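You operate a simulated robot arm through the tools that you are given. There is no shell and no other tool. Be economical: measure what you need, move in short steps, check, and stop when the job is done.

You run a simulated two-armed robot. Do the job below in one go: nothing can be reset, and whatever is moved stays where it is left.

TASK
On the end bench top, fold the striped cloth in half and then in half again.

The check looks at the end state, three seconds after you hand in, the way a careful person would. Anything else that was tipped, shoved, dropped, spilled or broken makes it a failure. Flat cloth is picked up by pressing the open fingertips on it (5 to 10 N) and closing them slowly along it; thin cloth reads only 2 to 8 mm in the jaws.

THE ROBOT
Two 6-joint arms with two-finger parallel grippers on one trunk, on a base that drives. Base frame: it is fixed to the floor where the robot stands at the start and does not move with it; the origin is under the middle of the robot, x ahead of it, y to its left, z up. Units: mm, degrees, N and s.
The left shoulder is at the start at [280, 185, 780], the right one opposite. With the tool pointing down near the work surface each hand reaches from about 520 to 900 mm from the robot's upright axis, wherever it stands, measured 20 degrees to its own side. Places, roughly: end bench top [3100, 700, 800]; striped cloth [3000, 500, 750]. Payload 1.57 kg a hand.
Tool frame (each hand has its own): the origin (TCP) lies between the finger pads and is the grasp point; the fingertips stand 30 mm ahead of it; z points along the fingers, y is the line along which they close. The gripper opens to 80 mm. The fingers are 17 mm wide and 12 mm thick; the gripper's body (40 by 82 mm) begins 80 mm behind the TCP.
Orientation is that of the tool frame in the base frame, as a unit quaternion [w, x, y, z]. With the fingers straight down and closing along the base's y, the tool's x points along the base's -x, its y along +y and its z along -z.

THE INTERFACE
- The arms move only by the tool servo_tool. It takes "left_plan", "right_plan" or both (then of equal length, played together; a hand with none holds still); each is a list of rows, each an object (a shift or turn left out is 0, a gripper value left out holds the last) with "rot": the turn, a rotation vector about the tool's x, y, z in rad, a list of three; "translation": the shift along the tool's x, y, z in mm, a list of three; "hand": the closure, from 0 (fully open) to 1 (shut). In form: [{"rot": [rx, ry, rz], "translation": [dx, dy, dz], "hand": hand}, ...]. A call has 1 to 10 rows; each row shifts and turns the commanded pose from where the row before left it, along the tool's axes as they then stand. A row lasts 0.2 s, in which the tool goes at most 50 mm and 8.6 degrees; a call with a longer step from one row to the next is refused whole, and so is a gripper value outside its range. A pose out of reach is approached as far as the arm can. The call stops where the force on the tool passes 40 N (or 10 N more than at its start, if that is more) or the arm is blocked; 0.2 s more then pass. The fingers move at their own pace (about 153 mm/s each) and stop on an object; they squeeze with about 26 N. The grip force told is the motor's: it shows also when the fingers shut on nothing. Time passes only in rows, and 0.2 s behind the last, so rows that do not move let the fingers close. The reply holds the time, the measured pose of the TCP, the force on the tool along the base axes, the opening and the grip force, in the units named above and with some noise, with the torque about the TCP (base axes, N m) and any sound that the robot's microphone picked up.
- Cameras (640 x 400 px; columns grow to the right, rows downward): "scene" is now at [246.3, -10.1, 1236.8]; the picture's right is [-0.08, -1.00, 0.00], its down [-0.59, 0.05, -0.81] and it looks along [0.81, -0.07, -0.59] (base axes); focal length 280 px, centre (320, 200). "left" rides on the left gripper at [72, 7, -122] in its tool frame; the picture's right is [-0.09, 1.00, 0.00], its down [-0.84, -0.08, -0.54] and it looks along [-0.54, -0.05, 0.84] (tool axes); focal length 238 px, centre (320, 200). "right" rides on the right gripper at [72, -7, -122] in its tool frame; the picture's right is [0.09, 1.00, 0.00], its down [-0.84, 0.08, -0.54] and it looks along [-0.54, 0.05, 0.84] (tool axes); focal length 238 px, centre (320, 200). There is no depth. A picture from a camera that has moved, and an enlarged one, comes with that camera's place and axes in the base frame and with its lens.
- get_image(camera): a new picture of that camera. It takes no simulated time.
- slide_trunk(by): slides the trunk up (or, below 0, down) by that many mm; the arms and the scene camera ride with it, the base frame stays. It gives what a move gives, with no picture.
- steer(legs): drives the robot by 1 to 6 legs, each [ahead, turn to the left] in mm and degrees, along the robot's own axes; the way and the turn of a leg run together, so that a leg with both is an arc; at most 1500 mm and 180 degrees a leg. The arms and the cameras ride along, it lands a little off, and it stops where it bumps. It gives what a move gives.
- pan_tilt(pan, tilt): turns the head with the scene camera to pan (to the left, within 86 degrees either way) and tilt (down, from -29 to 69), counted from straight ahead of the robot. It gives what a move gives.
- enlarge(camera, box): a new picture of the part [left, top, right, bottom] of that camera's present view, enlarged. It takes no simulated time.
- hand_in(): hands the job in; it is judged then, once.

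Go step by step. Nothing tells you exact positions but the pictures and the camera data: compare them with the known pose of the tool, close in by small moves and look again before you grip or let go. The budget is 135 turns and 122 pictures, counting those below and the enlarged ones. Unless the task says otherwise, let go and move clear before handing in, and close with one line.

The tools are called as name(argument=value, ...) on one line, values as JSON. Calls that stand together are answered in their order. servo_tool: Moves the arms, as the interface text tells. Its arguments: {"type":"object","properties":{"left_plan":{"type":"array"},"right_plan":{"type":"array"}},"required":[]} The other tools are called the same way: slide_trunk (by) slides the trunk up or down; steer (legs) drives the base; pan_tilt (pan, tilt) turns the head that bears the scene camera; get_image (camera) takes a picture; enlarge (camera, box) takes an enlarged picture of a part of a camera's view; hand_in () hands the job in.

At the start:

```text
clock: 0.0
left_ee_pos: [584.3, 216.2, 1036.7]
left_orientation: [0.001, 0.0, 1.0, 0.0]
left_wrist_force: [0.1, 0.4, -0.6]
left_torque: [0.03, -0.01, 0.0]
left_gripper_width: 80.0
left_finger_force: 0.0
right_ee_pos: [556.6, -245.0, 1030.3]
right_orientation: [0.0, 0.0, 1.0, 0.001]
right_wrist_force: [-0.9, 0.3, 0.1]
right_torque: [-0.02, 0.02, 0.02]
right_gripper_width: 80.1
right_finger_force: 0.0
trunk travel left (down, up): [-475.0, 515.0]
robot x, y, heading: [0.5, 1.3, 0.0]
head pan, tilt: [-4.8, 36.1]
```

scene: 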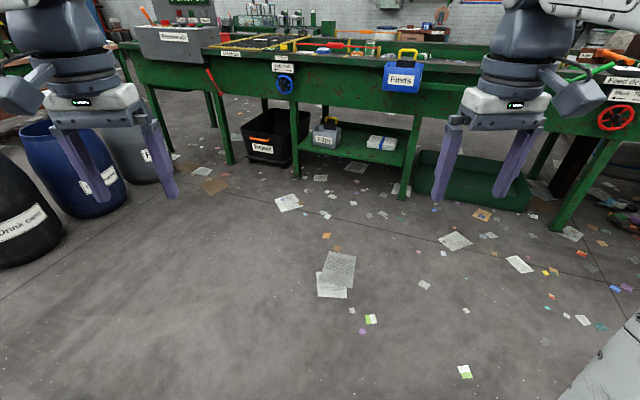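
right: 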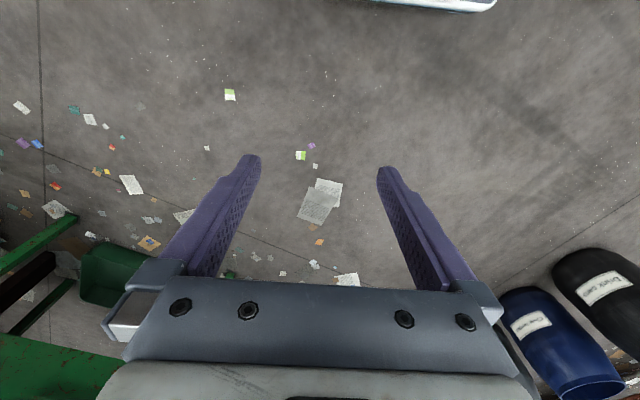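
left: 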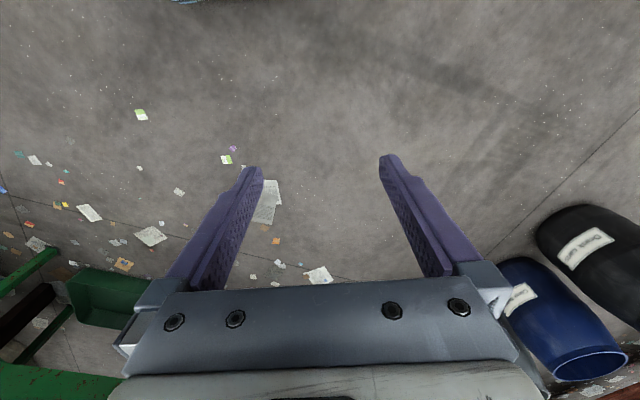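

I see a long green bench ahead of me; the end bench with the cloth lies further off, so I raise the head to look for it.

pan_tilt(pan=10, tilt=18)

get_image(camera="scene")

```text
clock: 0.8
left_ee_pos: [584.9, 216.9, 1037.4]
left_orientation: [0.0, 0.0, 1.0, 0.0]
left_wrist_force: [0.1, -0.4, 0.0]
left_torque: [-0.01, 0.0, 0.04]
left_gripper_width: 80.0
left_finger_force: 0.0
right_ee_pos: [555.7, -247.5, 1030.7]
right_orientation: [-0.001, 0.0, 1.0, -0.001]
right_wrist_force: [0.5, 0.2, -0.2]
right_torque: [-0.02, 0.01, 0.0]
right_gripper_width: 80.2
right_finger_force: 0.0
trunk travel left (down, up): [-475.0, 515.0]
robot x, y, heading: [-2.0, 6.4, 0.2]
head pan, tilt: [10.0, 18.0]
```

```text
118 pictures are left
camera scene: at [251.1, 13.3, 1265.5], right [0.17, -0.98, 0.0], down [-0.31, -0.05, -0.95], along [0.94, 0.16, -0.31], focal length 280 px, centre (320, 200)
```

scene: 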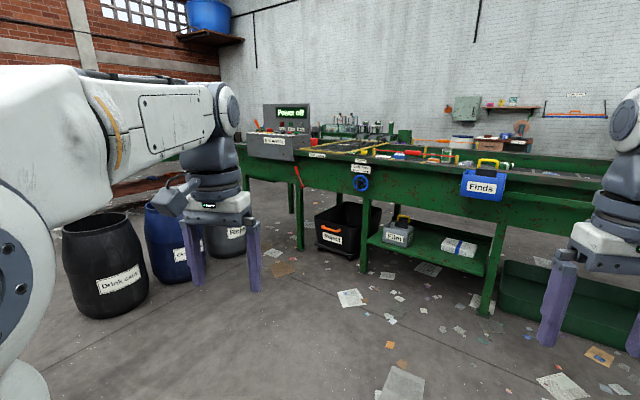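

The end bench should show near pixel (320,160), behind the sorting belt; I enlarge that part.

enlarge(camera="scene", box=[220, 90, 420, 215])

enlarge(camera="scene", box=[400, 80, 640, 230])

pan_tilt(pan=50, tilt=20)

get_image(camera="scene")

pan_tilt(pan=-40, tilt=20)

get_image(camera="scene")

```text
3.20 times, centred on (320, 152) of scene
camera zoom: at [251.1, 13.3, 1265.5], right [0.17, -0.98, 0.0], down [-0.31, -0.05, -0.95], along [0.94, 0.16, -0.31], focal length 895 px, centre (320, 352)
```

zoom: 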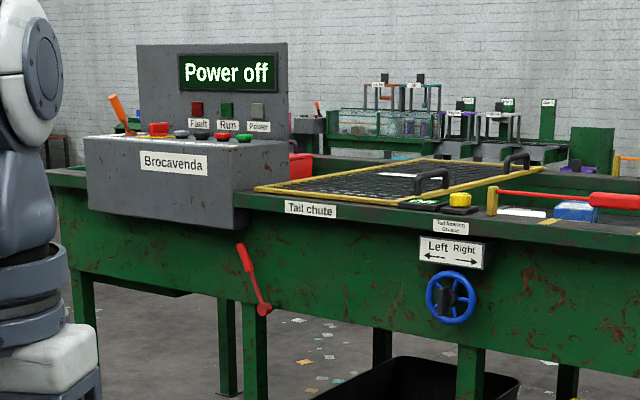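

```text
2.67 times, centred on (520, 155) of scene
camera zoom: at [251.1, 13.3, 1265.5], right [0.17, -0.98, 0.0], down [-0.31, -0.05, -0.95], along [0.94, 0.16, -0.31], focal length 746 px, centre (-213, 320)
```

zoom: 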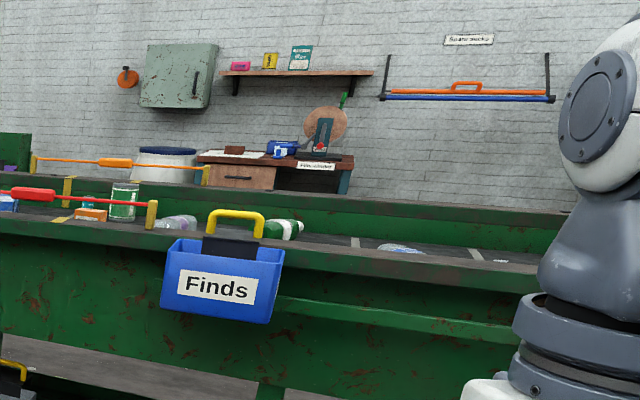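

```text
clock: 1.9
left_ee_pos: [584.5, 215.7, 1036.3]
left_orientation: [0.0, 0.0, 1.0, 0.0]
left_wrist_force: [0.1, -1.0, -0.1]
left_torque: [0.02, 0.01, 0.0]
left_gripper_width: 79.9
left_finger_force: 0.1
right_ee_pos: [557.5, -247.6, 1031.7]
right_orientation: [0.0, 0.0, 1.0, -0.001]
right_wrist_force: [0.5, -0.6, 0.7]
right_torque: [0.01, 0.0, 0.04]
right_gripper_width: 79.9
right_finger_force: 0.2
trunk travel left (down, up): [-475.0, 515.0]
robot x, y, heading: [-3.0, 0.1, 0.0]
head pan, tilt: [50.0, 20.0]
```

```text
115 pictures are left
camera scene: at [219.1, 68.5, 1262.3], right [0.77, -0.64, 0.0], down [-0.22, -0.26, -0.94], along [0.6, 0.72, -0.34], focal length 280 px, centre (320, 200)
```

scene: 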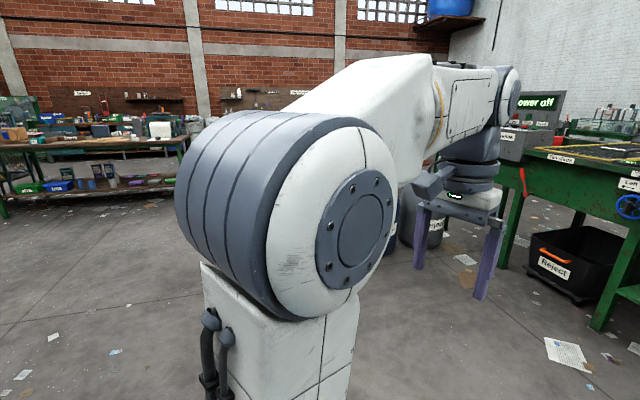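

```text
clock: 3.5
left_ee_pos: [584.1, 216.7, 1037.1]
left_orientation: [0.0, 0.0, 1.0, 0.0]
left_wrist_force: [0.3, 0.8, 0.2]
left_torque: [-0.04, -0.01, 0.0]
left_gripper_width: 79.9
left_finger_force: 0.0
right_ee_pos: [556.9, -246.8, 1030.7]
right_orientation: [0.0, 0.0, 1.0, 0.0]
right_wrist_force: [-0.6, 0.4, -0.2]
right_torque: [0.02, 0.04, 0.03]
right_gripper_width: 80.3
right_finger_force: 0.1
trunk travel left (down, up): [-475.0, 515.0]
robot x, y, heading: [-1.9, 0.7, -0.1]
head pan, tilt: [-40.0, 20.0]
```

```text
114 pictures are left
camera scene: at [230.6, -62.6, 1262.3], right [-0.64, -0.77, 0.0], down [-0.26, 0.22, -0.94], along [0.72, -0.6, -0.34], focal length 280 px, centre (320, 200)
```

scene: 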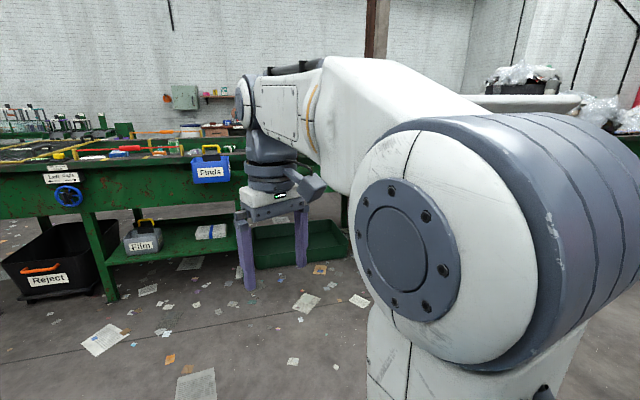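

The belt bench stands obliquely, with its front edge about 2.4 m away and 0.9 m high, and it probably hides the end bench. I raise the trunk to look over it.

slide_trunk(by=510)

pan_tilt(pan=8, tilt=25)

get_image(camera="scene")

enlarge(camera="scene", box=[220, 80, 420, 205])

```text
refused: 510 is not a number from -400 to 400
```

```text
clock: 4.7
left_ee_pos: [584.6, 215.9, 1036.6]
left_orientation: [0.001, -0.001, 1.0, 0.0]
left_wrist_force: [-0.1, -0.3, -0.2]
left_torque: [0.0, -0.03, -0.05]
left_gripper_width: 80.0
left_finger_force: 0.1
right_ee_pos: [556.5, -247.0, 1031.0]
right_orientation: [0.001, 0.0, 1.0, 0.001]
right_wrist_force: [-1.0, 0.2, -0.3]
right_torque: [-0.02, 0.02, 0.04]
right_gripper_width: 79.7
right_finger_force: 0.1
trunk travel left (down, up): [-475.0, 515.0]
robot x, y, heading: [0.4, -3.1, -0.1]
head pan, tilt: [8.0, 25.0]
```

```text
113 pictures are left
camera scene: at [250.4, 9.9, 1254.2], right [0.14, -0.99, 0.0], down [-0.42, -0.06, -0.91], along [0.9, 0.13, -0.42], focal length 280 px, centre (320, 200)
```

scene: 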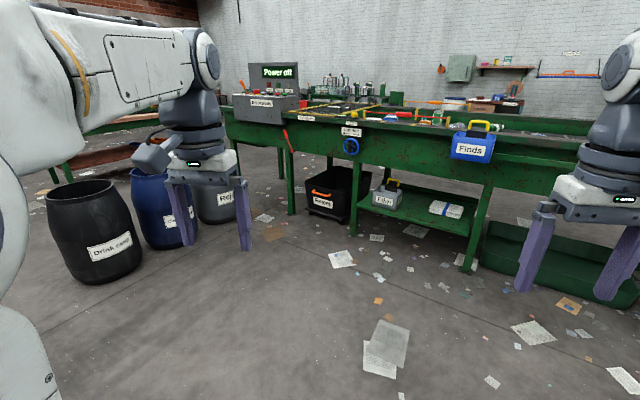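

```text
3.20 times, centred on (320, 142) of scene
camera zoom: at [250.4, 9.9, 1254.2], right [0.14, -0.99, 0.0], down [-0.42, -0.06, -0.91], along [0.9, 0.13, -0.42], focal length 895 px, centre (320, 384)
```

zoom: 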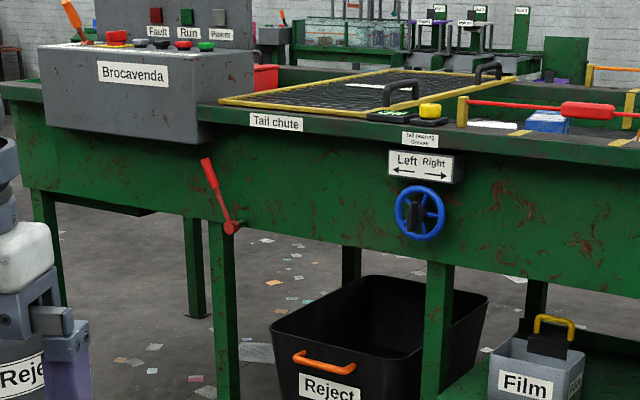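

The end bench is still hidden, so I raise the trunk by 400 mm.

slide_trunk(by=400)

get_image(camera="scene")

enlarge(camera="scene", box=[220, 100, 420, 225])

```text
clock: 8.5
left_ee_pos: [583.6, 217.4, 1437.7]
left_orientation: [0.0, -0.001, 1.0, 0.0]
left_wrist_force: [-0.7, -0.2, -0.4]
left_torque: [0.0, -0.01, -0.02]
left_gripper_width: 80.3
left_finger_force: 0.1
right_ee_pos: [557.1, -246.5, 1431.2]
right_orientation: [0.001, 0.0, 1.0, 0.0]
right_wrist_force: [-1.0, 0.7, -0.1]
right_torque: [-0.04, 0.0, 0.01]
right_gripper_width: 79.9
right_finger_force: 0.1
trunk travel left (down, up): [-875.0, 115.0]
robot x, y, heading: [1.4, -0.6, -0.1]
head pan, tilt: [8.0, 25.0]
```

```text
111 pictures are left
camera scene: at [250.5, 10.0, 1654.2], right [0.14, -0.99, 0.0], down [-0.42, -0.06, -0.91], along [0.9, 0.13, -0.42], focal length 280 px, centre (320, 200)
```

scene: 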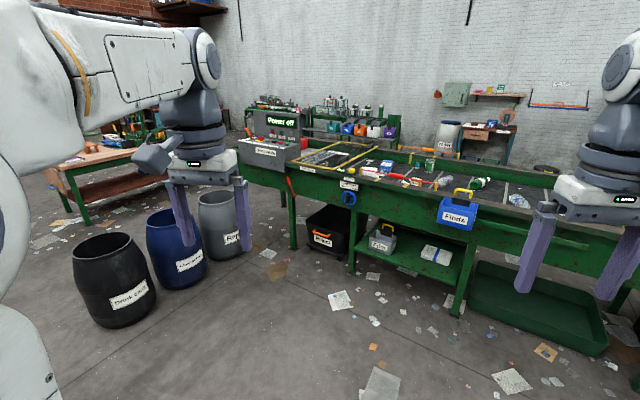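

```text
3.20 times, centred on (320, 162) of scene
camera zoom: at [250.5, 10.0, 1654.2], right [0.14, -0.99, 0.0], down [-0.42, -0.06, -0.91], along [0.9, 0.13, -0.42], focal length 895 px, centre (320, 320)
```

zoom: 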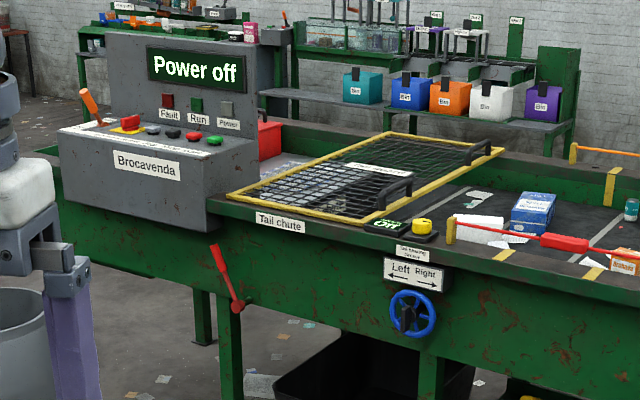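

The chute grid covers the belt's tail end, and the place given for the cloth lies behind or under it. I drive a little closer for a steeper look.

steer(legs=[[0, 15], [1200, 0]])

pan_tilt(pan=0, tilt=30)

get_image(camera="scene")

```text
clock: 15.5
left_ee_pos: [1662.0, 672.1, 1436.1]
left_orientation: [0.0, -0.131, 0.991, 0.0]
left_wrist_force: [0.3, 0.4, 0.0]
left_torque: [0.0, 0.0, -0.01]
left_gripper_width: 80.1
left_finger_force: 0.0
right_ee_pos: [1755.5, 217.9, 1431.0]
right_orientation: [0.0, -0.131, 0.991, 0.0]
right_wrist_force: [0.2, 1.1, -0.2]
right_torque: [0.01, 0.0, 0.02]
right_gripper_width: 79.7
right_finger_force: 0.0
trunk travel left (down, up): [-875.0, 115.0]
robot x, y, heading: [1153.9, 312.9, 15.1]
head pan, tilt: [8.0, 25.0]
```

```text
clock: 16.2
left_ee_pos: [1661.4, 672.5, 1438.0]
left_orientation: [0.0, -0.131, 0.991, -0.001]
left_wrist_force: [-0.9, -0.4, 0.3]
left_torque: [0.02, 0.0, 0.04]
left_gripper_width: 79.8
left_finger_force: 0.0
right_ee_pos: [1755.7, 218.4, 1432.4]
right_orientation: [0.0, -0.131, 0.991, 0.0]
right_wrist_force: [-0.2, -0.3, -0.4]
right_torque: [0.0, 0.04, 0.02]
right_gripper_width: 80.1
right_finger_force: 0.1
trunk travel left (down, up): [-875.0, 115.0]
robot x, y, heading: [1152.8, 312.5, 15.3]
head pan, tilt: [0.0, 30.0]
```

```text
109 pictures are left
camera scene: at [1395.0, 374.0, 1646.3], right [0.26, -0.97, 0.0], down [-0.48, -0.13, -0.87], along [0.84, 0.23, -0.5], focal length 280 px, centre (320, 200)
```

scene: 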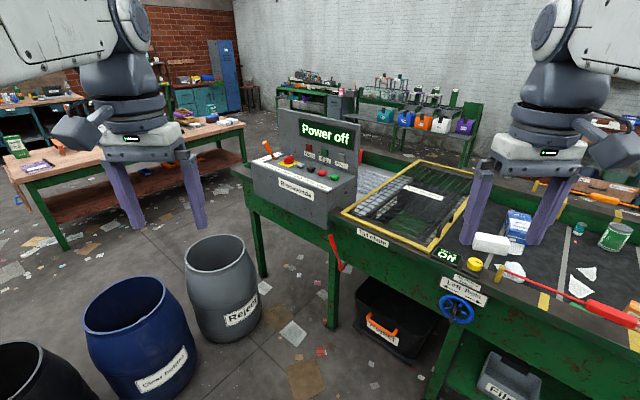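

The end bench looks to be the tail-end top behind the console. I zoom in there.

enlarge(camera="scene", box=[240, 100, 480, 250])

slide_trunk(by=110)

enlarge(camera="scene", box=[320, 140, 480, 240])

```text
2.67 times, centred on (360, 175) of scene
camera zoom: at [1395.0, 374.0, 1646.3], right [0.26, -0.97, 0.0], down [-0.48, -0.13, -0.87], along [0.84, 0.23, -0.5], focal length 746 px, centre (213, 267)
```

zoom: 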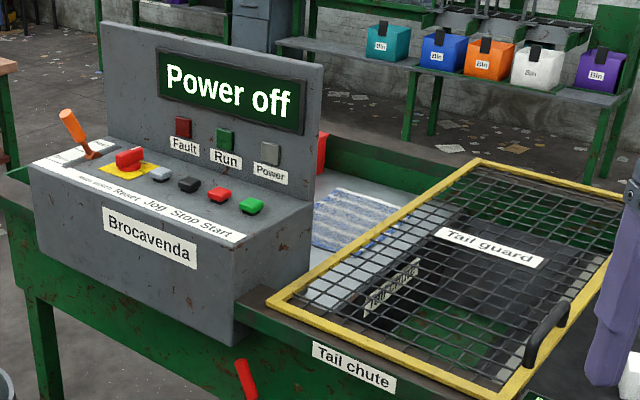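

```text
clock: 17.6
left_ee_pos: [1661.7, 672.6, 1547.9]
left_orientation: [0.001, -0.132, 0.991, 0.0]
left_wrist_force: [0.5, -0.7, -0.3]
left_torque: [-0.02, 0.02, -0.02]
left_gripper_width: 80.1
left_finger_force: 0.0
right_ee_pos: [1755.9, 218.7, 1540.1]
right_orientation: [0.0, -0.132, 0.991, 0.0]
right_wrist_force: [-0.6, 0.0, -0.5]
right_torque: [-0.01, 0.0, 0.0]
right_gripper_width: 79.7
right_finger_force: 0.0
trunk travel left (down, up): [-985.0, 5.0]
robot x, y, heading: [1151.6, 311.1, 15.1]
head pan, tilt: [0.0, 30.0]
```

```text
4.00 times, centred on (400, 190) of scene
camera zoom: at [1395.2, 374.0, 1756.2], right [0.26, -0.97, 0.0], down [-0.48, -0.13, -0.87], along [0.84, 0.23, -0.5], focal length 1119 px, centre (0, 240)
```

zoom: 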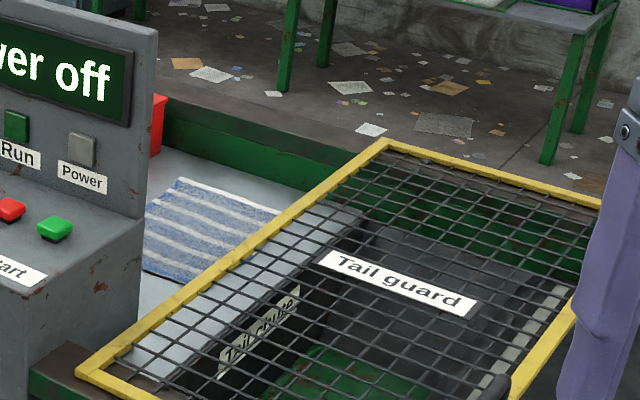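

The cloth (blue stripes) lies behind the console, between the guard grid and the far wall of the bench. The far side looks like the clean way in, so I check the route around the tail end to the left.

pan_tilt(pan=55, tilt=30)

get_image(camera="scene")

pan_tilt(pan=18, tilt=25)

get_image(camera="scene")

```text
clock: 18.8
left_ee_pos: [1662.2, 673.3, 1547.9]
left_orientation: [0.0, -0.132, 0.991, 0.0]
left_wrist_force: [0.0, 0.7, 0.6]
left_torque: [0.02, 0.02, 0.02]
left_gripper_width: 79.9
left_finger_force: 0.1
right_ee_pos: [1755.9, 218.0, 1541.5]
right_orientation: [-0.001, -0.132, 0.991, 0.0]
right_wrist_force: [0.3, -0.3, 0.8]
right_torque: [0.0, 0.01, -0.04]
right_gripper_width: 80.0
right_finger_force: 0.1
trunk travel left (down, up): [-985.0, 5.0]
robot x, y, heading: [1152.1, 312.0, 15.0]
head pan, tilt: [55.0, 30.0]
```

```text
106 pictures are left
camera scene: at [1338.6, 435.5, 1756.2], right [0.94, -0.34, 0.0], down [-0.17, -0.47, -0.87], along [0.3, 0.81, -0.5], focal length 280 px, centre (320, 200)
```

scene: 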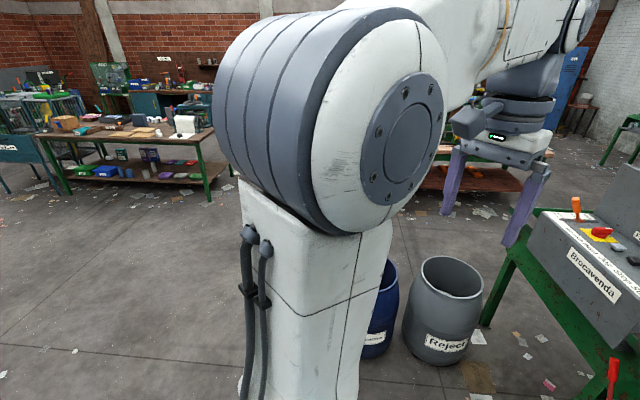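

```text
clock: 19.9
left_ee_pos: [1662.7, 673.4, 1547.5]
left_orientation: [-0.001, -0.132, 0.991, 0.0]
left_wrist_force: [0.4, 0.6, 0.4]
left_torque: [-0.02, -0.02, 0.0]
left_gripper_width: 80.0
left_finger_force: 0.2
right_ee_pos: [1756.4, 219.2, 1540.9]
right_orientation: [0.0, -0.132, 0.991, 0.0]
right_wrist_force: [-0.2, 0.3, -1.3]
right_torque: [0.04, 0.01, 0.04]
right_gripper_width: 80.0
right_finger_force: 0.0
trunk travel left (down, up): [-985.0, 5.0]
robot x, y, heading: [1154.9, 311.6, 15.0]
head pan, tilt: [18.0, 25.0]
```

```text
105 pictures are left
camera scene: at [1384.9, 400.8, 1764.2], right [0.55, -0.84, 0.0], down [-0.35, -0.23, -0.91], along [0.76, 0.5, -0.42], focal length 280 px, centre (320, 200)
```

scene: 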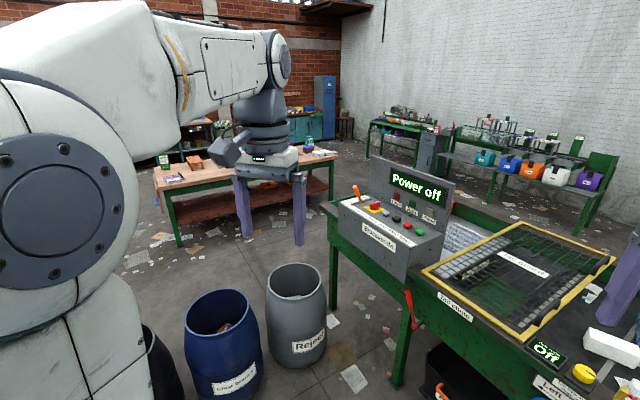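

The way around the left of the barrels, between the tail end and the wooden table, is about 1.6 m wide and looks clear. I drive the first part.

steer(legs=[[0, 93.1], [1460, 0], [0, -55], [1000, 0], [0, -67.2], [900, 0]])

pan_tilt(pan=0, tilt=30)

get_image(camera="scene")

```text
clock: 45.4
left_ee_pos: [2814.0, 2345.8, 1546.5]
left_orientation: [0.0, 0.121, 0.993, 0.0]
left_wrist_force: [0.4, 0.3, 0.6]
left_torque: [0.01, 0.02, 0.01]
left_gripper_width: 80.0
left_finger_force: 0.1
right_ee_pos: [2677.3, 1901.3, 1540.9]
right_orientation: [0.0, 0.12, 0.993, 0.001]
right_wrist_force: [0.4, 0.3, 0.5]
right_torque: [0.01, 0.01, 0.0]
right_gripper_width: 79.8
right_finger_force: 0.1
trunk travel left (down, up): [-985.0, 5.0]
robot x, y, heading: [2195.4, 2275.6, -13.9]
head pan, tilt: [18.0, 25.0]
```

```text
clock: 46.2
left_ee_pos: [2813.8, 2344.7, 1545.7]
left_orientation: [0.0, 0.12, 0.993, -0.001]
left_wrist_force: [1.0, -0.4, 0.2]
left_torque: [0.0, 0.04, -0.01]
left_gripper_width: 79.9
left_finger_force: 0.0
right_ee_pos: [2677.3, 1900.7, 1540.1]
right_orientation: [-0.001, 0.12, 0.993, 0.0]
right_wrist_force: [0.2, 0.1, 0.2]
right_torque: [0.03, 0.03, -0.02]
right_gripper_width: 80.2
right_finger_force: 0.0
trunk travel left (down, up): [-985.0, 5.0]
robot x, y, heading: [2191.0, 2275.8, -13.8]
head pan, tilt: [0.0, 30.0]
```

```text
104 pictures are left
camera scene: at [2436.9, 2210.7, 1756.3], right [-0.24, -0.97, 0.0], down [-0.49, 0.12, -0.87], along [0.84, -0.21, -0.5], focal length 280 px, centre (320, 200)
```

scene: 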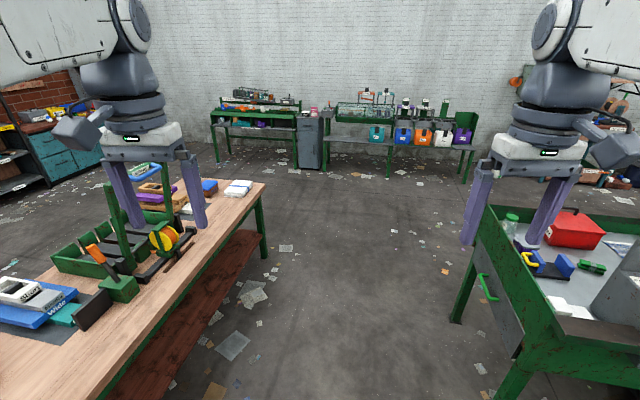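

The aisle is clear, and the tail end of the bench with a red box and some tools on it is at the right. I look at it directly.

pan_tilt(pan=-40, tilt=35)

get_image(camera="scene")

```text
clock: 47.3
left_ee_pos: [2814.7, 2344.7, 1546.4]
left_orientation: [0.0, 0.12, 0.993, 0.0]
left_wrist_force: [-0.1, -0.9, 0.1]
left_torque: [0.02, -0.02, -0.04]
left_gripper_width: 80.2
left_finger_force: 0.1
right_ee_pos: [2675.6, 1901.1, 1540.5]
right_orientation: [0.0, 0.12, 0.993, 0.0]
right_wrist_force: [-0.3, 0.0, -0.1]
right_torque: [0.01, -0.03, 0.02]
right_gripper_width: 80.0
right_finger_force: 0.1
trunk travel left (down, up): [-985.0, 5.0]
robot x, y, heading: [2192.5, 2275.4, -13.7]
head pan, tilt: [-40.0, 35.0]
```

```text
103 pictures are left
camera scene: at [2401.1, 2161.1, 1748.5], right [-0.81, -0.59, 0.0], down [-0.34, 0.46, -0.82], along [0.48, -0.66, -0.57], focal length 280 px, centre (320, 200)
```

scene: 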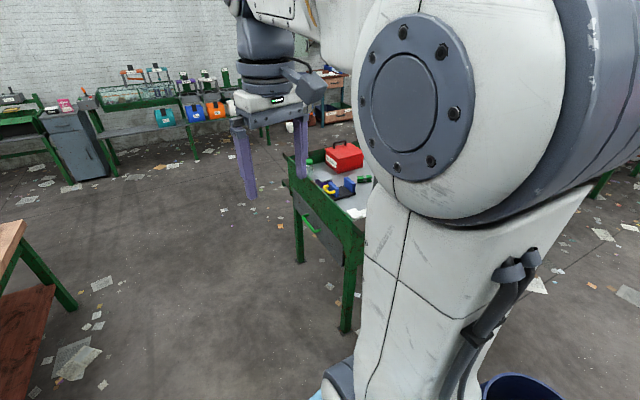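

The tail end is 0.7 m wide and the aisle beyond is free. I drive on around to the far side and turn to face the bench.

steer(legs=[[0, -7.6], [1368, 0], [1368, 0], [0, -92.9], [1400, 0], [0, -90]])

pan_tilt(pan=0, tilt=32)

get_image(camera="scene")

```text
clock: 75.7
left_ee_pos: [3553.0, 32.5, 1548.1]
left_orientation: [0.0, 0.976, -0.219, 0.0]
left_wrist_force: [-0.1, 0.2, 0.7]
left_torque: [0.0, 0.0, -0.04]
left_gripper_width: 79.9
left_finger_force: 0.1
right_ee_pos: [3774.8, 439.4, 1540.6]
right_orientation: [-0.001, 0.976, -0.219, 0.0]
right_wrist_force: [-1.0, -0.3, 0.1]
right_torque: [-0.02, 0.01, 0.0]
right_gripper_width: 79.7
right_finger_force: 0.1
trunk travel left (down, up): [-985.0, 5.0]
robot x, y, heading: [4173.3, -22.9, 154.7]
head pan, tilt: [-40.0, 35.0]
```

```text
clock: 76.8
left_ee_pos: [3553.4, 33.3, 1547.4]
left_orientation: [0.001, 0.976, -0.219, 0.0]
left_wrist_force: [-0.5, -0.5, 1.1]
left_torque: [-0.04, 0.03, 0.01]
left_gripper_width: 79.8
left_finger_force: 0.1
right_ee_pos: [3775.9, 440.4, 1541.2]
right_orientation: [0.0, 0.976, -0.219, -0.001]
right_wrist_force: [-1.0, 0.6, 0.5]
right_torque: [0.0, 0.0, -0.02]
right_gripper_width: 79.7
right_finger_force: 0.1
trunk travel left (down, up): [-985.0, 5.0]
robot x, y, heading: [4175.7, -22.7, 154.6]
head pan, tilt: [0.0, 32.0]
```

```text
102 pictures are left
camera scene: at [3947.2, 82.8, 1753.1], right [0.43, 0.9, 0.0], down [0.48, -0.23, -0.85], along [-0.77, 0.36, -0.53], focal length 280 px, centre (320, 200)
```

scene: 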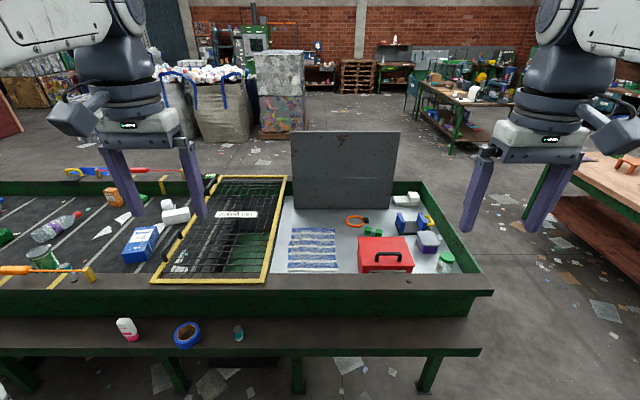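

This is a clear view: the cloth lies on the end bench between the guard and the red box, with a low ledge holding three items on my side. I zoom in for geometry.

enlarge(camera="scene", box=[232, 170, 472, 320])

enlarge(camera="scene", box=[80, 250, 500, 400])

```text
2.67 times, centred on (352, 245) of scene
camera zoom: at [3947.2, 82.8, 1753.1], right [0.43, 0.9, 0.0], down [0.48, -0.23, -0.85], along [-0.77, 0.36, -0.53], focal length 746 px, centre (235, 80)
```

zoom: 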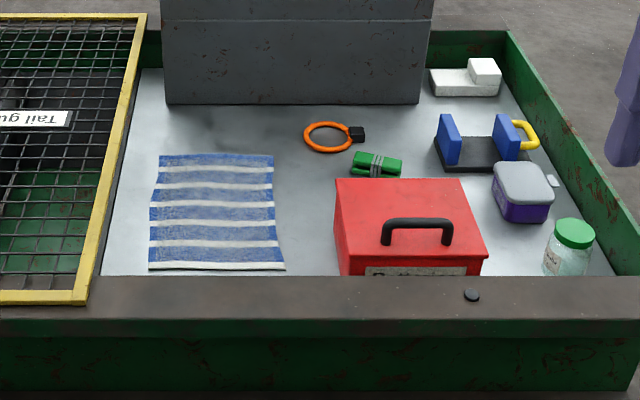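

```text
1.52 times, centred on (290, 325) of scene
camera zoom: at [3947.2, 82.8, 1753.1], right [0.43, 0.9, 0.0], down [0.48, -0.23, -0.85], along [-0.77, 0.36, -0.53], focal length 426 px, centre (366, 10)
```

zoom: 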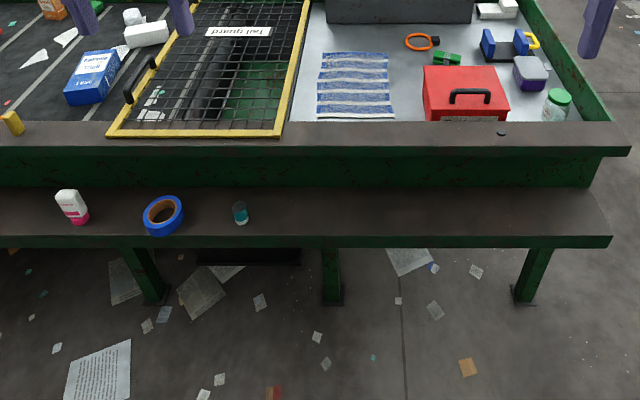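

The cloth is about 235 x 330 mm, at roughly 1160–1480 mm ahead of my axis. Before closing in I check how far my own base sticks out compared to the ledge.

pan_tilt(pan=0, tilt=69)

get_image(camera="scene")

```text
clock: 77.8
left_ee_pos: [3554.7, 32.6, 1547.5]
left_orientation: [0.0, 0.976, -0.219, 0.0]
left_wrist_force: [-0.6, 0.0, 0.0]
left_torque: [0.01, -0.03, -0.04]
left_gripper_width: 80.2
left_finger_force: 0.1
right_ee_pos: [3775.8, 439.7, 1541.8]
right_orientation: [0.0, 0.976, -0.218, 0.0]
right_wrist_force: [0.0, -0.5, -0.4]
right_torque: [-0.01, -0.01, 0.0]
right_gripper_width: 80.2
right_finger_force: 0.2
trunk travel left (down, up): [-985.0, 5.0]
robot x, y, heading: [4174.0, -20.9, 154.9]
head pan, tilt: [0.0, 68.8]
```

```text
99 pictures are left
camera scene: at [3977.6, 68.4, 1704.8], right [0.43, 0.9, 0.0], down [0.84, -0.4, -0.36], along [-0.33, 0.16, -0.93], focal length 280 px, centre (320, 200)
```

scene: 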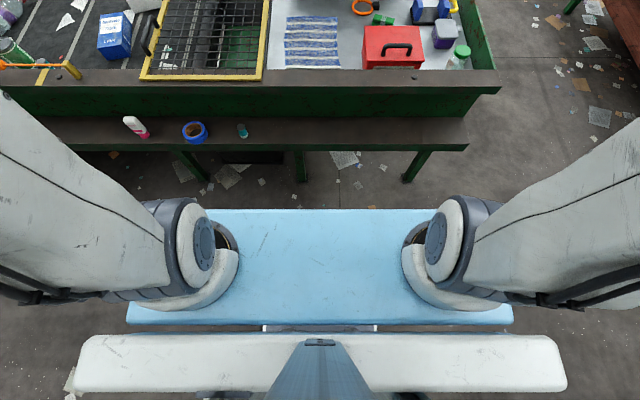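

My base front seems to be about 430 mm ahead of the axis at low height and the bench legs stand at about 1020 mm, so I can go in about 540 mm with the carriage staying above the ledge. I drive in the first part.

steer(legs=[[350, 0]])

get_image(camera="scene")

get_image(camera="left")

```text
clock: 80.1
left_ee_pos: [3235.7, 185.0, 1546.9]
left_orientation: [0.0, 0.975, -0.221, -0.001]
left_wrist_force: [0.3, -1.0, -0.7]
left_torque: [-0.01, 0.03, 0.03]
left_gripper_width: 80.2
left_finger_force: 0.1
right_ee_pos: [3459.9, 591.3, 1540.2]
right_orientation: [0.0, 0.975, -0.22, 0.0]
right_wrist_force: [0.2, 0.9, 0.3]
right_torque: [0.0, 0.01, -0.05]
right_gripper_width: 79.8
right_finger_force: 0.0
trunk travel left (down, up): [-985.0, 5.0]
robot x, y, heading: [3855.0, 128.6, 154.4]
head pan, tilt: [0.0, 68.8]
```

```text
98 pictures are left
camera scene: at [3661.4, 219.4, 1704.7], right [0.43, 0.9, 0.0], down [0.84, -0.4, -0.36], along [-0.33, 0.16, -0.93], focal length 280 px, centre (320, 200)
```

scene: 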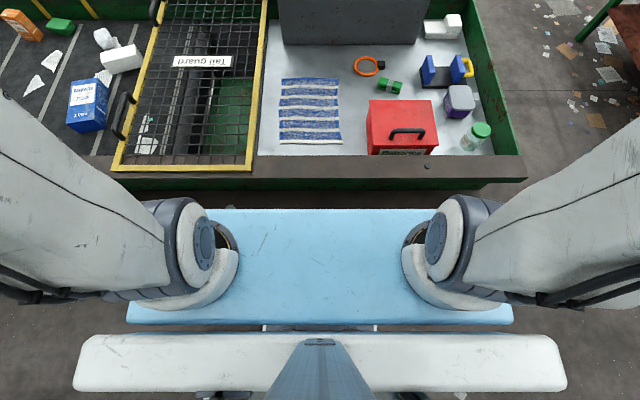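

```text
97 pictures are left
camera left: at [3298.6, 149.3, 1670.6], right [-0.51, -0.86, 0.0], down [-0.72, 0.43, 0.54], along [-0.47, 0.28, -0.84], focal length 238 px, centre (320, 200)
```

left: 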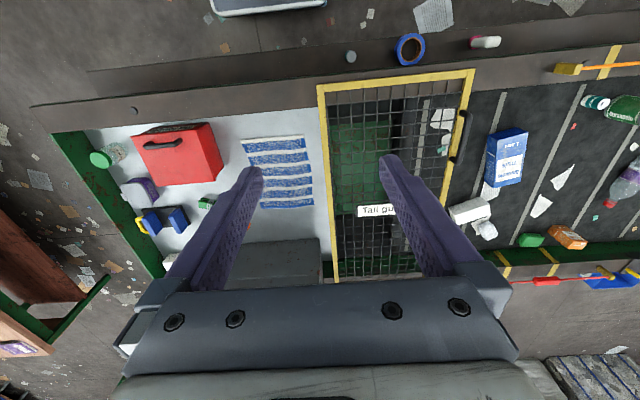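

Triangulating the two views puts the bench top at z≈850 and the cloth at 760–1060 mm ahead, about 210 x 300 mm. The ledge (z≈625) is above my base, so I can drive in another 225 mm.

steer(legs=[[225, 0]])

get_image(camera="scene")

```text
clock: 81.8
left_ee_pos: [3035.5, 280.5, 1547.7]
left_orientation: [-0.001, 0.975, -0.22, -0.001]
left_wrist_force: [0.0, 1.2, -0.1]
left_torque: [0.01, -0.05, 0.01]
left_gripper_width: 79.8
left_finger_force: 0.1
right_ee_pos: [3258.7, 686.9, 1541.6]
right_orientation: [0.001, 0.975, -0.221, 0.0]
right_wrist_force: [0.0, 1.0, 0.2]
right_torque: [0.02, 0.03, 0.02]
right_gripper_width: 79.9
right_finger_force: 0.0
trunk travel left (down, up): [-985.0, 5.0]
robot x, y, heading: [3660.3, 225.7, 154.5]
head pan, tilt: [0.0, 68.8]
```

```text
96 pictures are left
camera scene: at [3459.9, 315.4, 1704.7], right [0.43, 0.9, 0.0], down [0.84, -0.4, -0.36], along [-0.33, 0.16, -0.93], focal length 280 px, centre (320, 200)
```

scene: 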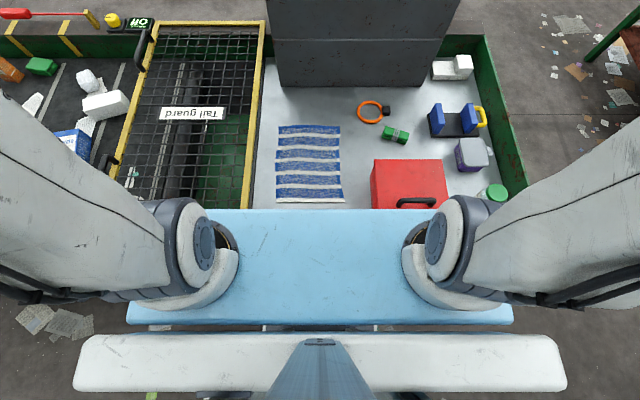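

The cloth now spans about 540–830 mm ahead of my axis, roughly centred 35 mm to the left, with the bench top at z≈857. I lower the trunk by 240 mm for working height.

slide_trunk(by=-240)

pan_tilt(pan=0, tilt=50)

get_image(camera="scene")

get_image(camera="left")

get_image(camera="right")

```text
clock: 84.3
left_ee_pos: [3036.8, 280.8, 1305.9]
left_orientation: [0.0, 0.975, -0.221, 0.0]
left_wrist_force: [-0.1, 0.1, -0.1]
left_torque: [-0.01, -0.01, 0.0]
left_gripper_width: 80.0
left_finger_force: 0.1
right_ee_pos: [3258.2, 687.9, 1300.2]
right_orientation: [-0.001, 0.975, -0.22, 0.0]
right_wrist_force: [-0.6, -0.2, -0.2]
right_torque: [0.04, 0.01, -0.03]
right_gripper_width: 79.7
right_finger_force: 0.0
trunk travel left (down, up): [-745.0, 245.0]
robot x, y, heading: [3652.3, 225.8, 154.7]
head pan, tilt: [0.0, 68.8]
```

```text
clock: 85.1
left_ee_pos: [3035.4, 281.5, 1307.5]
left_orientation: [0.0, 0.975, -0.221, 0.0]
left_wrist_force: [0.2, -0.5, 0.2]
left_torque: [-0.01, -0.03, -0.04]
left_gripper_width: 80.4
left_finger_force: 0.1
right_ee_pos: [3258.6, 686.6, 1300.3]
right_orientation: [0.0, 0.975, -0.22, 0.0]
right_wrist_force: [0.5, 0.0, -0.9]
right_torque: [0.02, 0.02, 0.04]
right_gripper_width: 80.2
right_finger_force: 0.0
trunk travel left (down, up): [-745.0, 245.0]
robot x, y, heading: [3655.5, 221.3, 154.6]
head pan, tilt: [0.0, 50.0]
```

```text
95 pictures are left
camera scene: at [3441.3, 324.2, 1486.7], right [0.43, 0.9, 0.0], down [0.69, -0.33, -0.64], along [-0.58, 0.28, -0.77], focal length 280 px, centre (320, 200)
```

scene: 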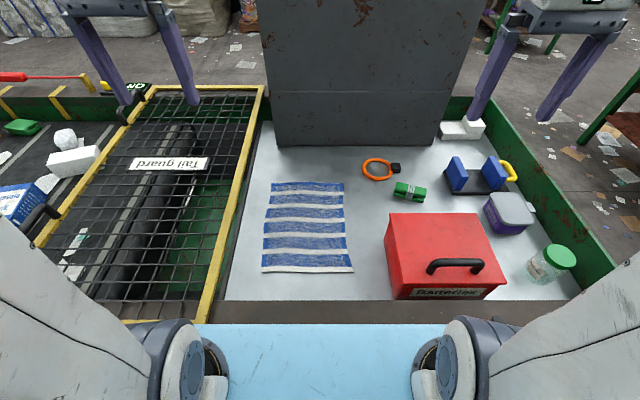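

```text
94 pictures are left
camera left: at [3097.4, 245.0, 1430.6], right [-0.51, -0.86, 0.0], down [-0.72, 0.43, 0.54], along [-0.47, 0.28, -0.84], focal length 238 px, centre (320, 200)
```

left: 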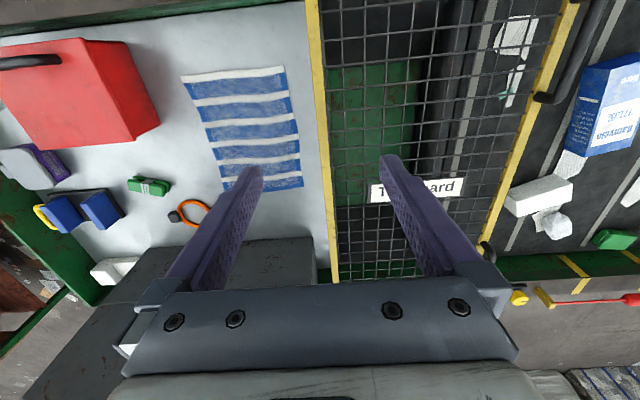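

```text
93 pictures are left
camera right: at [3326.5, 662.2, 1422.9], right [-0.35, -0.94, 0.0], down [-0.79, 0.29, 0.54], along [-0.51, 0.19, -0.84], focal length 238 px, centre (320, 200)
```

right: 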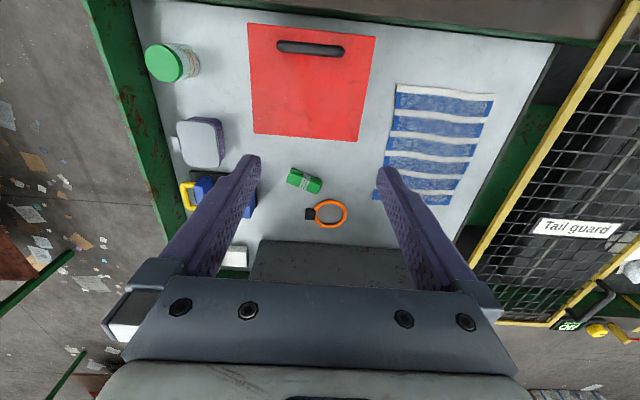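

Both views agree within 5 mm: the far edge corners are at about (2834,441) and (2931,645), the near ones at (3109,327) and (3203,526), z≈857. I'll fold far edge to near edge with both hands, so I first bring the hands above the far corners with the fingers partly closed.

servo_tool(left_plan=[{"translation": [-30.1, -10.6, 15], "hand": 0.65}, {"translation": [-30.1, -10.6, 15]}, {"translation": [-30.1, -10.6, 15]}, {"translation": [-30.1, -10.6, 15]}, {"translation": [-30.1, -10.6, 15]}, {"translation": [-30.1, -10.6, 15]}, {"translation": [-30.1, -10.6, 15]}, {"translation": [-30.1, -10.6, 15]}], right_plan=[{"translation": [-33.6, 25.6, 15], "hand": 0.65}, {"translation": [-33.6, 25.6, 15]}, {"translation": [-33.6, 25.6, 15]}, {"translation": [-33.6, 25.6, 15]}, {"translation": [-33.6, 25.6, 15]}, {"translation": [-33.6, 25.6, 15]}, {"translation": [-33.6, 25.6, 15]}, {"translation": [-33.6, 25.6, 15]}])

get_image(camera="scene")

```text
clock: 86.9
left_ee_pos: [2853.5, 462.1, 1187.7]
left_orientation: [0.001, 0.975, -0.22, 0.001]
left_wrist_force: [-0.2, 0.6, -0.4]
left_torque: [0.04, -0.01, 0.03]
left_gripper_width: 28.1
left_finger_force: 0.0
right_ee_pos: [2928.8, 617.5, 1178.8]
right_orientation: [0.0, 0.975, -0.221, 0.001]
right_wrist_force: [0.2, -0.5, 0.4]
right_torque: [0.0, 0.04, 0.0]
right_gripper_width: 28.4
right_finger_force: 0.1
trunk travel left (down, up): [-745.0, 245.0]
robot x, y, heading: [3655.5, 222.3, 154.4]
head pan, tilt: [0.0, 50.0]
```

```text
92 pictures are left
camera scene: at [3441.5, 324.2, 1486.7], right [0.43, 0.9, 0.0], down [0.69, -0.33, -0.64], along [-0.58, 0.28, -0.77], focal length 280 px, centre (320, 200)
```

scene: 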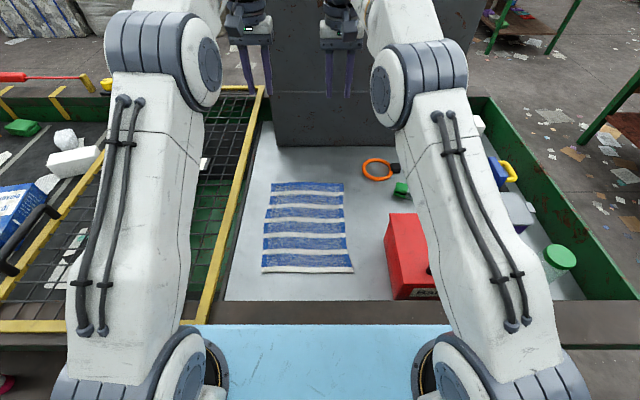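

Both hands reached their places. I lower them by 160 mm and check the arms against the box and the guard.

servo_tool(left_plan=[{"translation": [0, 0, 40]}, {"translation": [0, 0, 40]}, {"translation": [0, 0, 40]}, {"translation": [0, 0, 40]}], right_plan=[{"translation": [0, 0, 38]}, {"translation": [0, 0, 38]}, {"translation": [0, 0, 38]}, {"translation": [0, 0, 38]}])

get_image(camera="scene")

get_image(camera="left")

get_image(camera="right")

```text
clock: 87.9
left_ee_pos: [2854.0, 461.6, 1025.0]
left_orientation: [-0.001, 0.975, -0.221, 0.001]
left_wrist_force: [0.3, -0.3, -0.3]
left_torque: [-0.01, 0.03, 0.03]
left_gripper_width: 28.0
left_finger_force: 0.1
right_ee_pos: [2928.9, 618.0, 1026.9]
right_orientation: [0.0, 0.975, -0.22, 0.0]
right_wrist_force: [-0.3, -0.2, -0.4]
right_torque: [0.02, 0.01, 0.0]
right_gripper_width: 27.8
right_finger_force: 0.0
trunk travel left (down, up): [-745.0, 245.0]
robot x, y, heading: [3659.6, 226.0, 154.6]
head pan, tilt: [0.0, 50.0]
```

```text
91 pictures are left
camera scene: at [3441.4, 324.2, 1486.8], right [0.43, 0.9, 0.0], down [0.69, -0.33, -0.64], along [-0.58, 0.28, -0.77], focal length 280 px, centre (320, 200)
```

scene: 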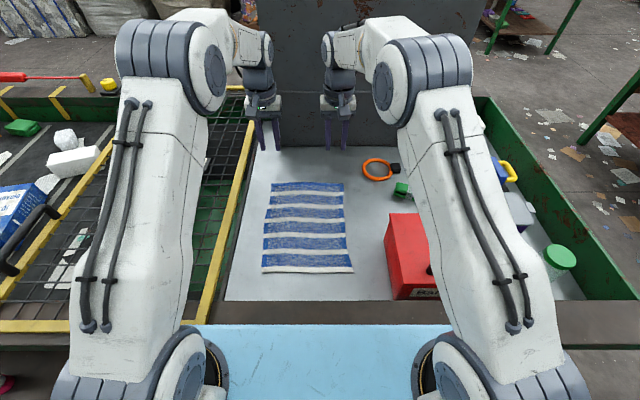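

```text
90 pictures are left
camera left: at [2916.1, 425.6, 1149.1], right [-0.51, -0.86, 0.0], down [-0.72, 0.43, 0.54], along [-0.47, 0.28, -0.84], focal length 238 px, centre (320, 200)
```

left: 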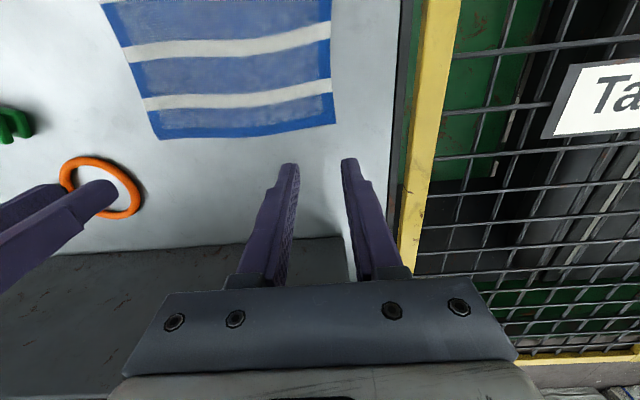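

```text
89 pictures are left
camera right: at [2996.3, 592.7, 1149.3], right [-0.35, -0.94, 0.0], down [-0.79, 0.29, 0.54], along [-0.51, 0.19, -0.84], focal length 238 px, centre (320, 200)
```

right: 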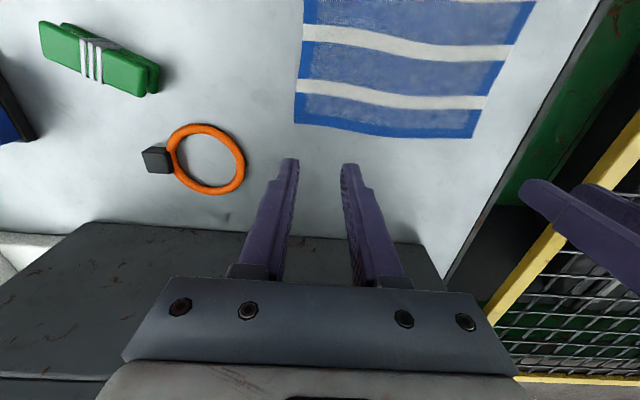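

The wrist cameras confirm the corners; the left hand should go 8 mm right. I go down to just above the cloth.

servo_tool(left_plan=[{"translation": [3, -8, 32]}, {"translation": [0, 0, 32]}, {"translation": [0, 0, 32]}, {"translation": [0, 0, 26]}], right_plan=[{"translation": [3, 0, 32]}, {"translation": [0, 0, 32]}, {"translation": [0, 0, 32]}, {"translation": [0, 0, 28]}])

get_image(camera="left")

get_image(camera="right")

```text
clock: 88.9
left_ee_pos: [2860.7, 464.8, 904.0]
left_orientation: [-0.001, 0.975, -0.221, 0.0]
left_wrist_force: [0.3, -0.3, 0.3]
left_torque: [-0.03, 0.01, 0.03]
left_gripper_width: 27.9
left_finger_force: 0.1
right_ee_pos: [2930.5, 616.0, 903.6]
right_orientation: [0.001, 0.976, -0.22, 0.0]
right_wrist_force: [0.7, 0.1, -0.3]
right_torque: [0.0, 0.0, 0.01]
right_gripper_width: 28.1
right_finger_force: 0.1
trunk travel left (down, up): [-745.0, 245.0]
robot x, y, heading: [3657.1, 226.6, 154.7]
head pan, tilt: [0.0, 50.0]
```

```text
88 pictures are left
camera left: at [2922.9, 430.5, 1027.8], right [-0.51, -0.86, 0.0], down [-0.72, 0.43, 0.54], along [-0.47, 0.28, -0.84], focal length 238 px, centre (320, 200)
```

left: 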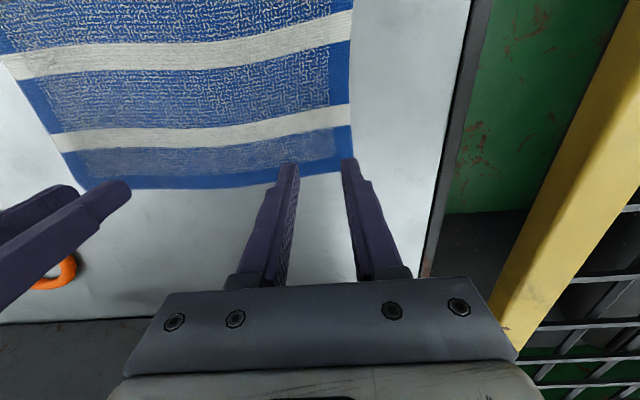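

```text
87 pictures are left
camera right: at [2998.2, 591.5, 1026.5], right [-0.35, -0.94, 0.0], down [-0.79, 0.29, 0.54], along [-0.51, 0.19, -0.84], focal length 238 px, centre (320, 200)
```

right: 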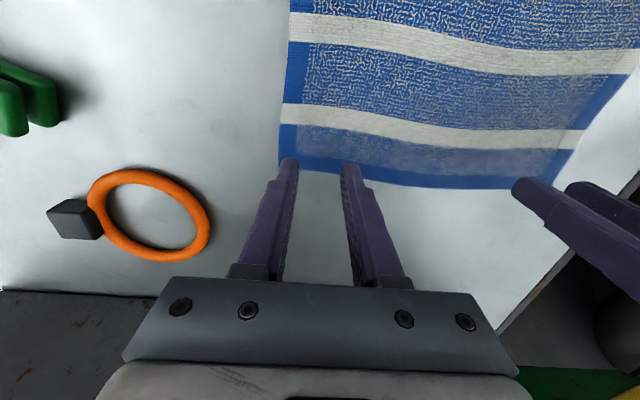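

The fingertips stand about 17 mm above the corners. I trim the positions and feel for contact with small steps.

servo_tool(left_plan=[{"translation": [-3, -4, 8]}, {"translation": [0, 0, 4]}, {}], right_plan=[{"translation": [2, 0, 8]}, {"translation": [0, 0, 4]}, {}])

```text
clock: 89.7
left_ee_pos: [2859.7, 470.6, 893.1]
left_orientation: [0.0, 0.975, -0.221, 0.0]
left_wrist_force: [0.6, 0.5, -1.0]
left_torque: [0.04, 0.02, -0.01]
left_gripper_width: 28.1
left_finger_force: 0.0
right_ee_pos: [2932.2, 614.7, 892.3]
right_orientation: [0.001, 0.975, -0.221, 0.0]
right_wrist_force: [0.0, -0.7, -0.3]
right_torque: [-0.06, 0.01, 0.0]
right_gripper_width: 27.9
right_finger_force: 0.1
trunk travel left (down, up): [-745.0, 245.0]
robot x, y, heading: [3655.3, 224.6, 154.7]
head pan, tilt: [0.0, 50.0]
```

servo_tool(left_plan=[{"translation": [0, 0, 2]}, {"translation": [0, 0, 2]}, {}], right_plan=[{"translation": [0, 0, 2]}, {"translation": [0, 0, 2]}, {}])

```text
clock: 90.5
left_ee_pos: [2859.9, 471.6, 888.3]
left_orientation: [0.0, 0.975, -0.221, 0.0]
left_wrist_force: [-0.3, 0.3, -0.3]
left_torque: [-0.03, -0.02, 0.03]
left_gripper_width: 28.2
left_finger_force: 0.1
right_ee_pos: [2932.7, 615.5, 888.3]
right_orientation: [0.0, 0.976, -0.22, 0.0]
right_wrist_force: [-0.7, -0.3, 0.4]
right_torque: [0.0, 0.02, -0.01]
right_gripper_width: 28.0
right_finger_force: 0.0
trunk travel left (down, up): [-745.0, 245.0]
robot x, y, heading: [3659.1, 225.8, 154.7]
head pan, tilt: [0.0, 50.0]
```

No contact yet at z 888; I keep feeling downward.

servo_tool(left_plan=[{"translation": [0, 0, 2]}, {"translation": [0, 0, 2]}, {}], right_plan=[{"translation": [0, 0, 2]}, {"translation": [0, 0, 2]}, {}])

enlarge(camera="left", box=[200, 100, 440, 250])

```text
clock: 91.3
left_ee_pos: [2858.6, 470.6, 885.6]
left_orientation: [0.0, 0.975, -0.221, 0.0]
left_wrist_force: [0.0, -0.3, 0.8]
left_torque: [0.0, -0.03, -0.02]
left_gripper_width: 27.9
left_finger_force: 0.1
right_ee_pos: [2933.7, 616.8, 884.3]
right_orientation: [0.0, 0.975, -0.22, 0.0]
right_wrist_force: [-0.1, -0.5, 2.0]
right_torque: [-0.03, -0.01, 0.0]
right_gripper_width: 28.0
right_finger_force: 0.0
trunk travel left (down, up): [-745.0, 245.0]
robot x, y, heading: [3656.1, 223.0, 154.3]
head pan, tilt: [0.0, 50.0]
```

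```text
2.67 times, centred on (320, 175) of left
camera zoom: at [2921.8, 435.6, 1008.6], right [-0.51, -0.86, 0.0], down [-0.72, 0.43, 0.54], along [-0.47, 0.28, -0.84], focal length 636 px, centre (320, 267)
```

zoom: 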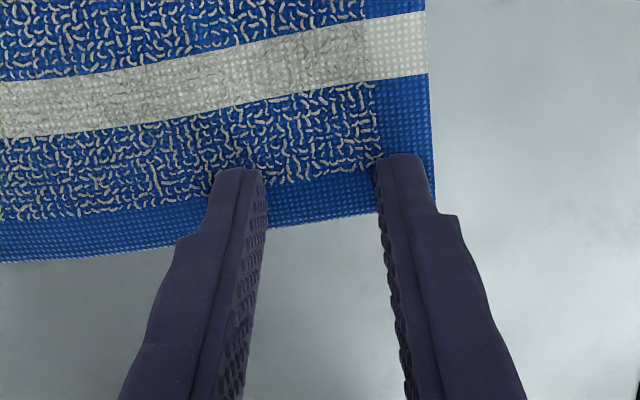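

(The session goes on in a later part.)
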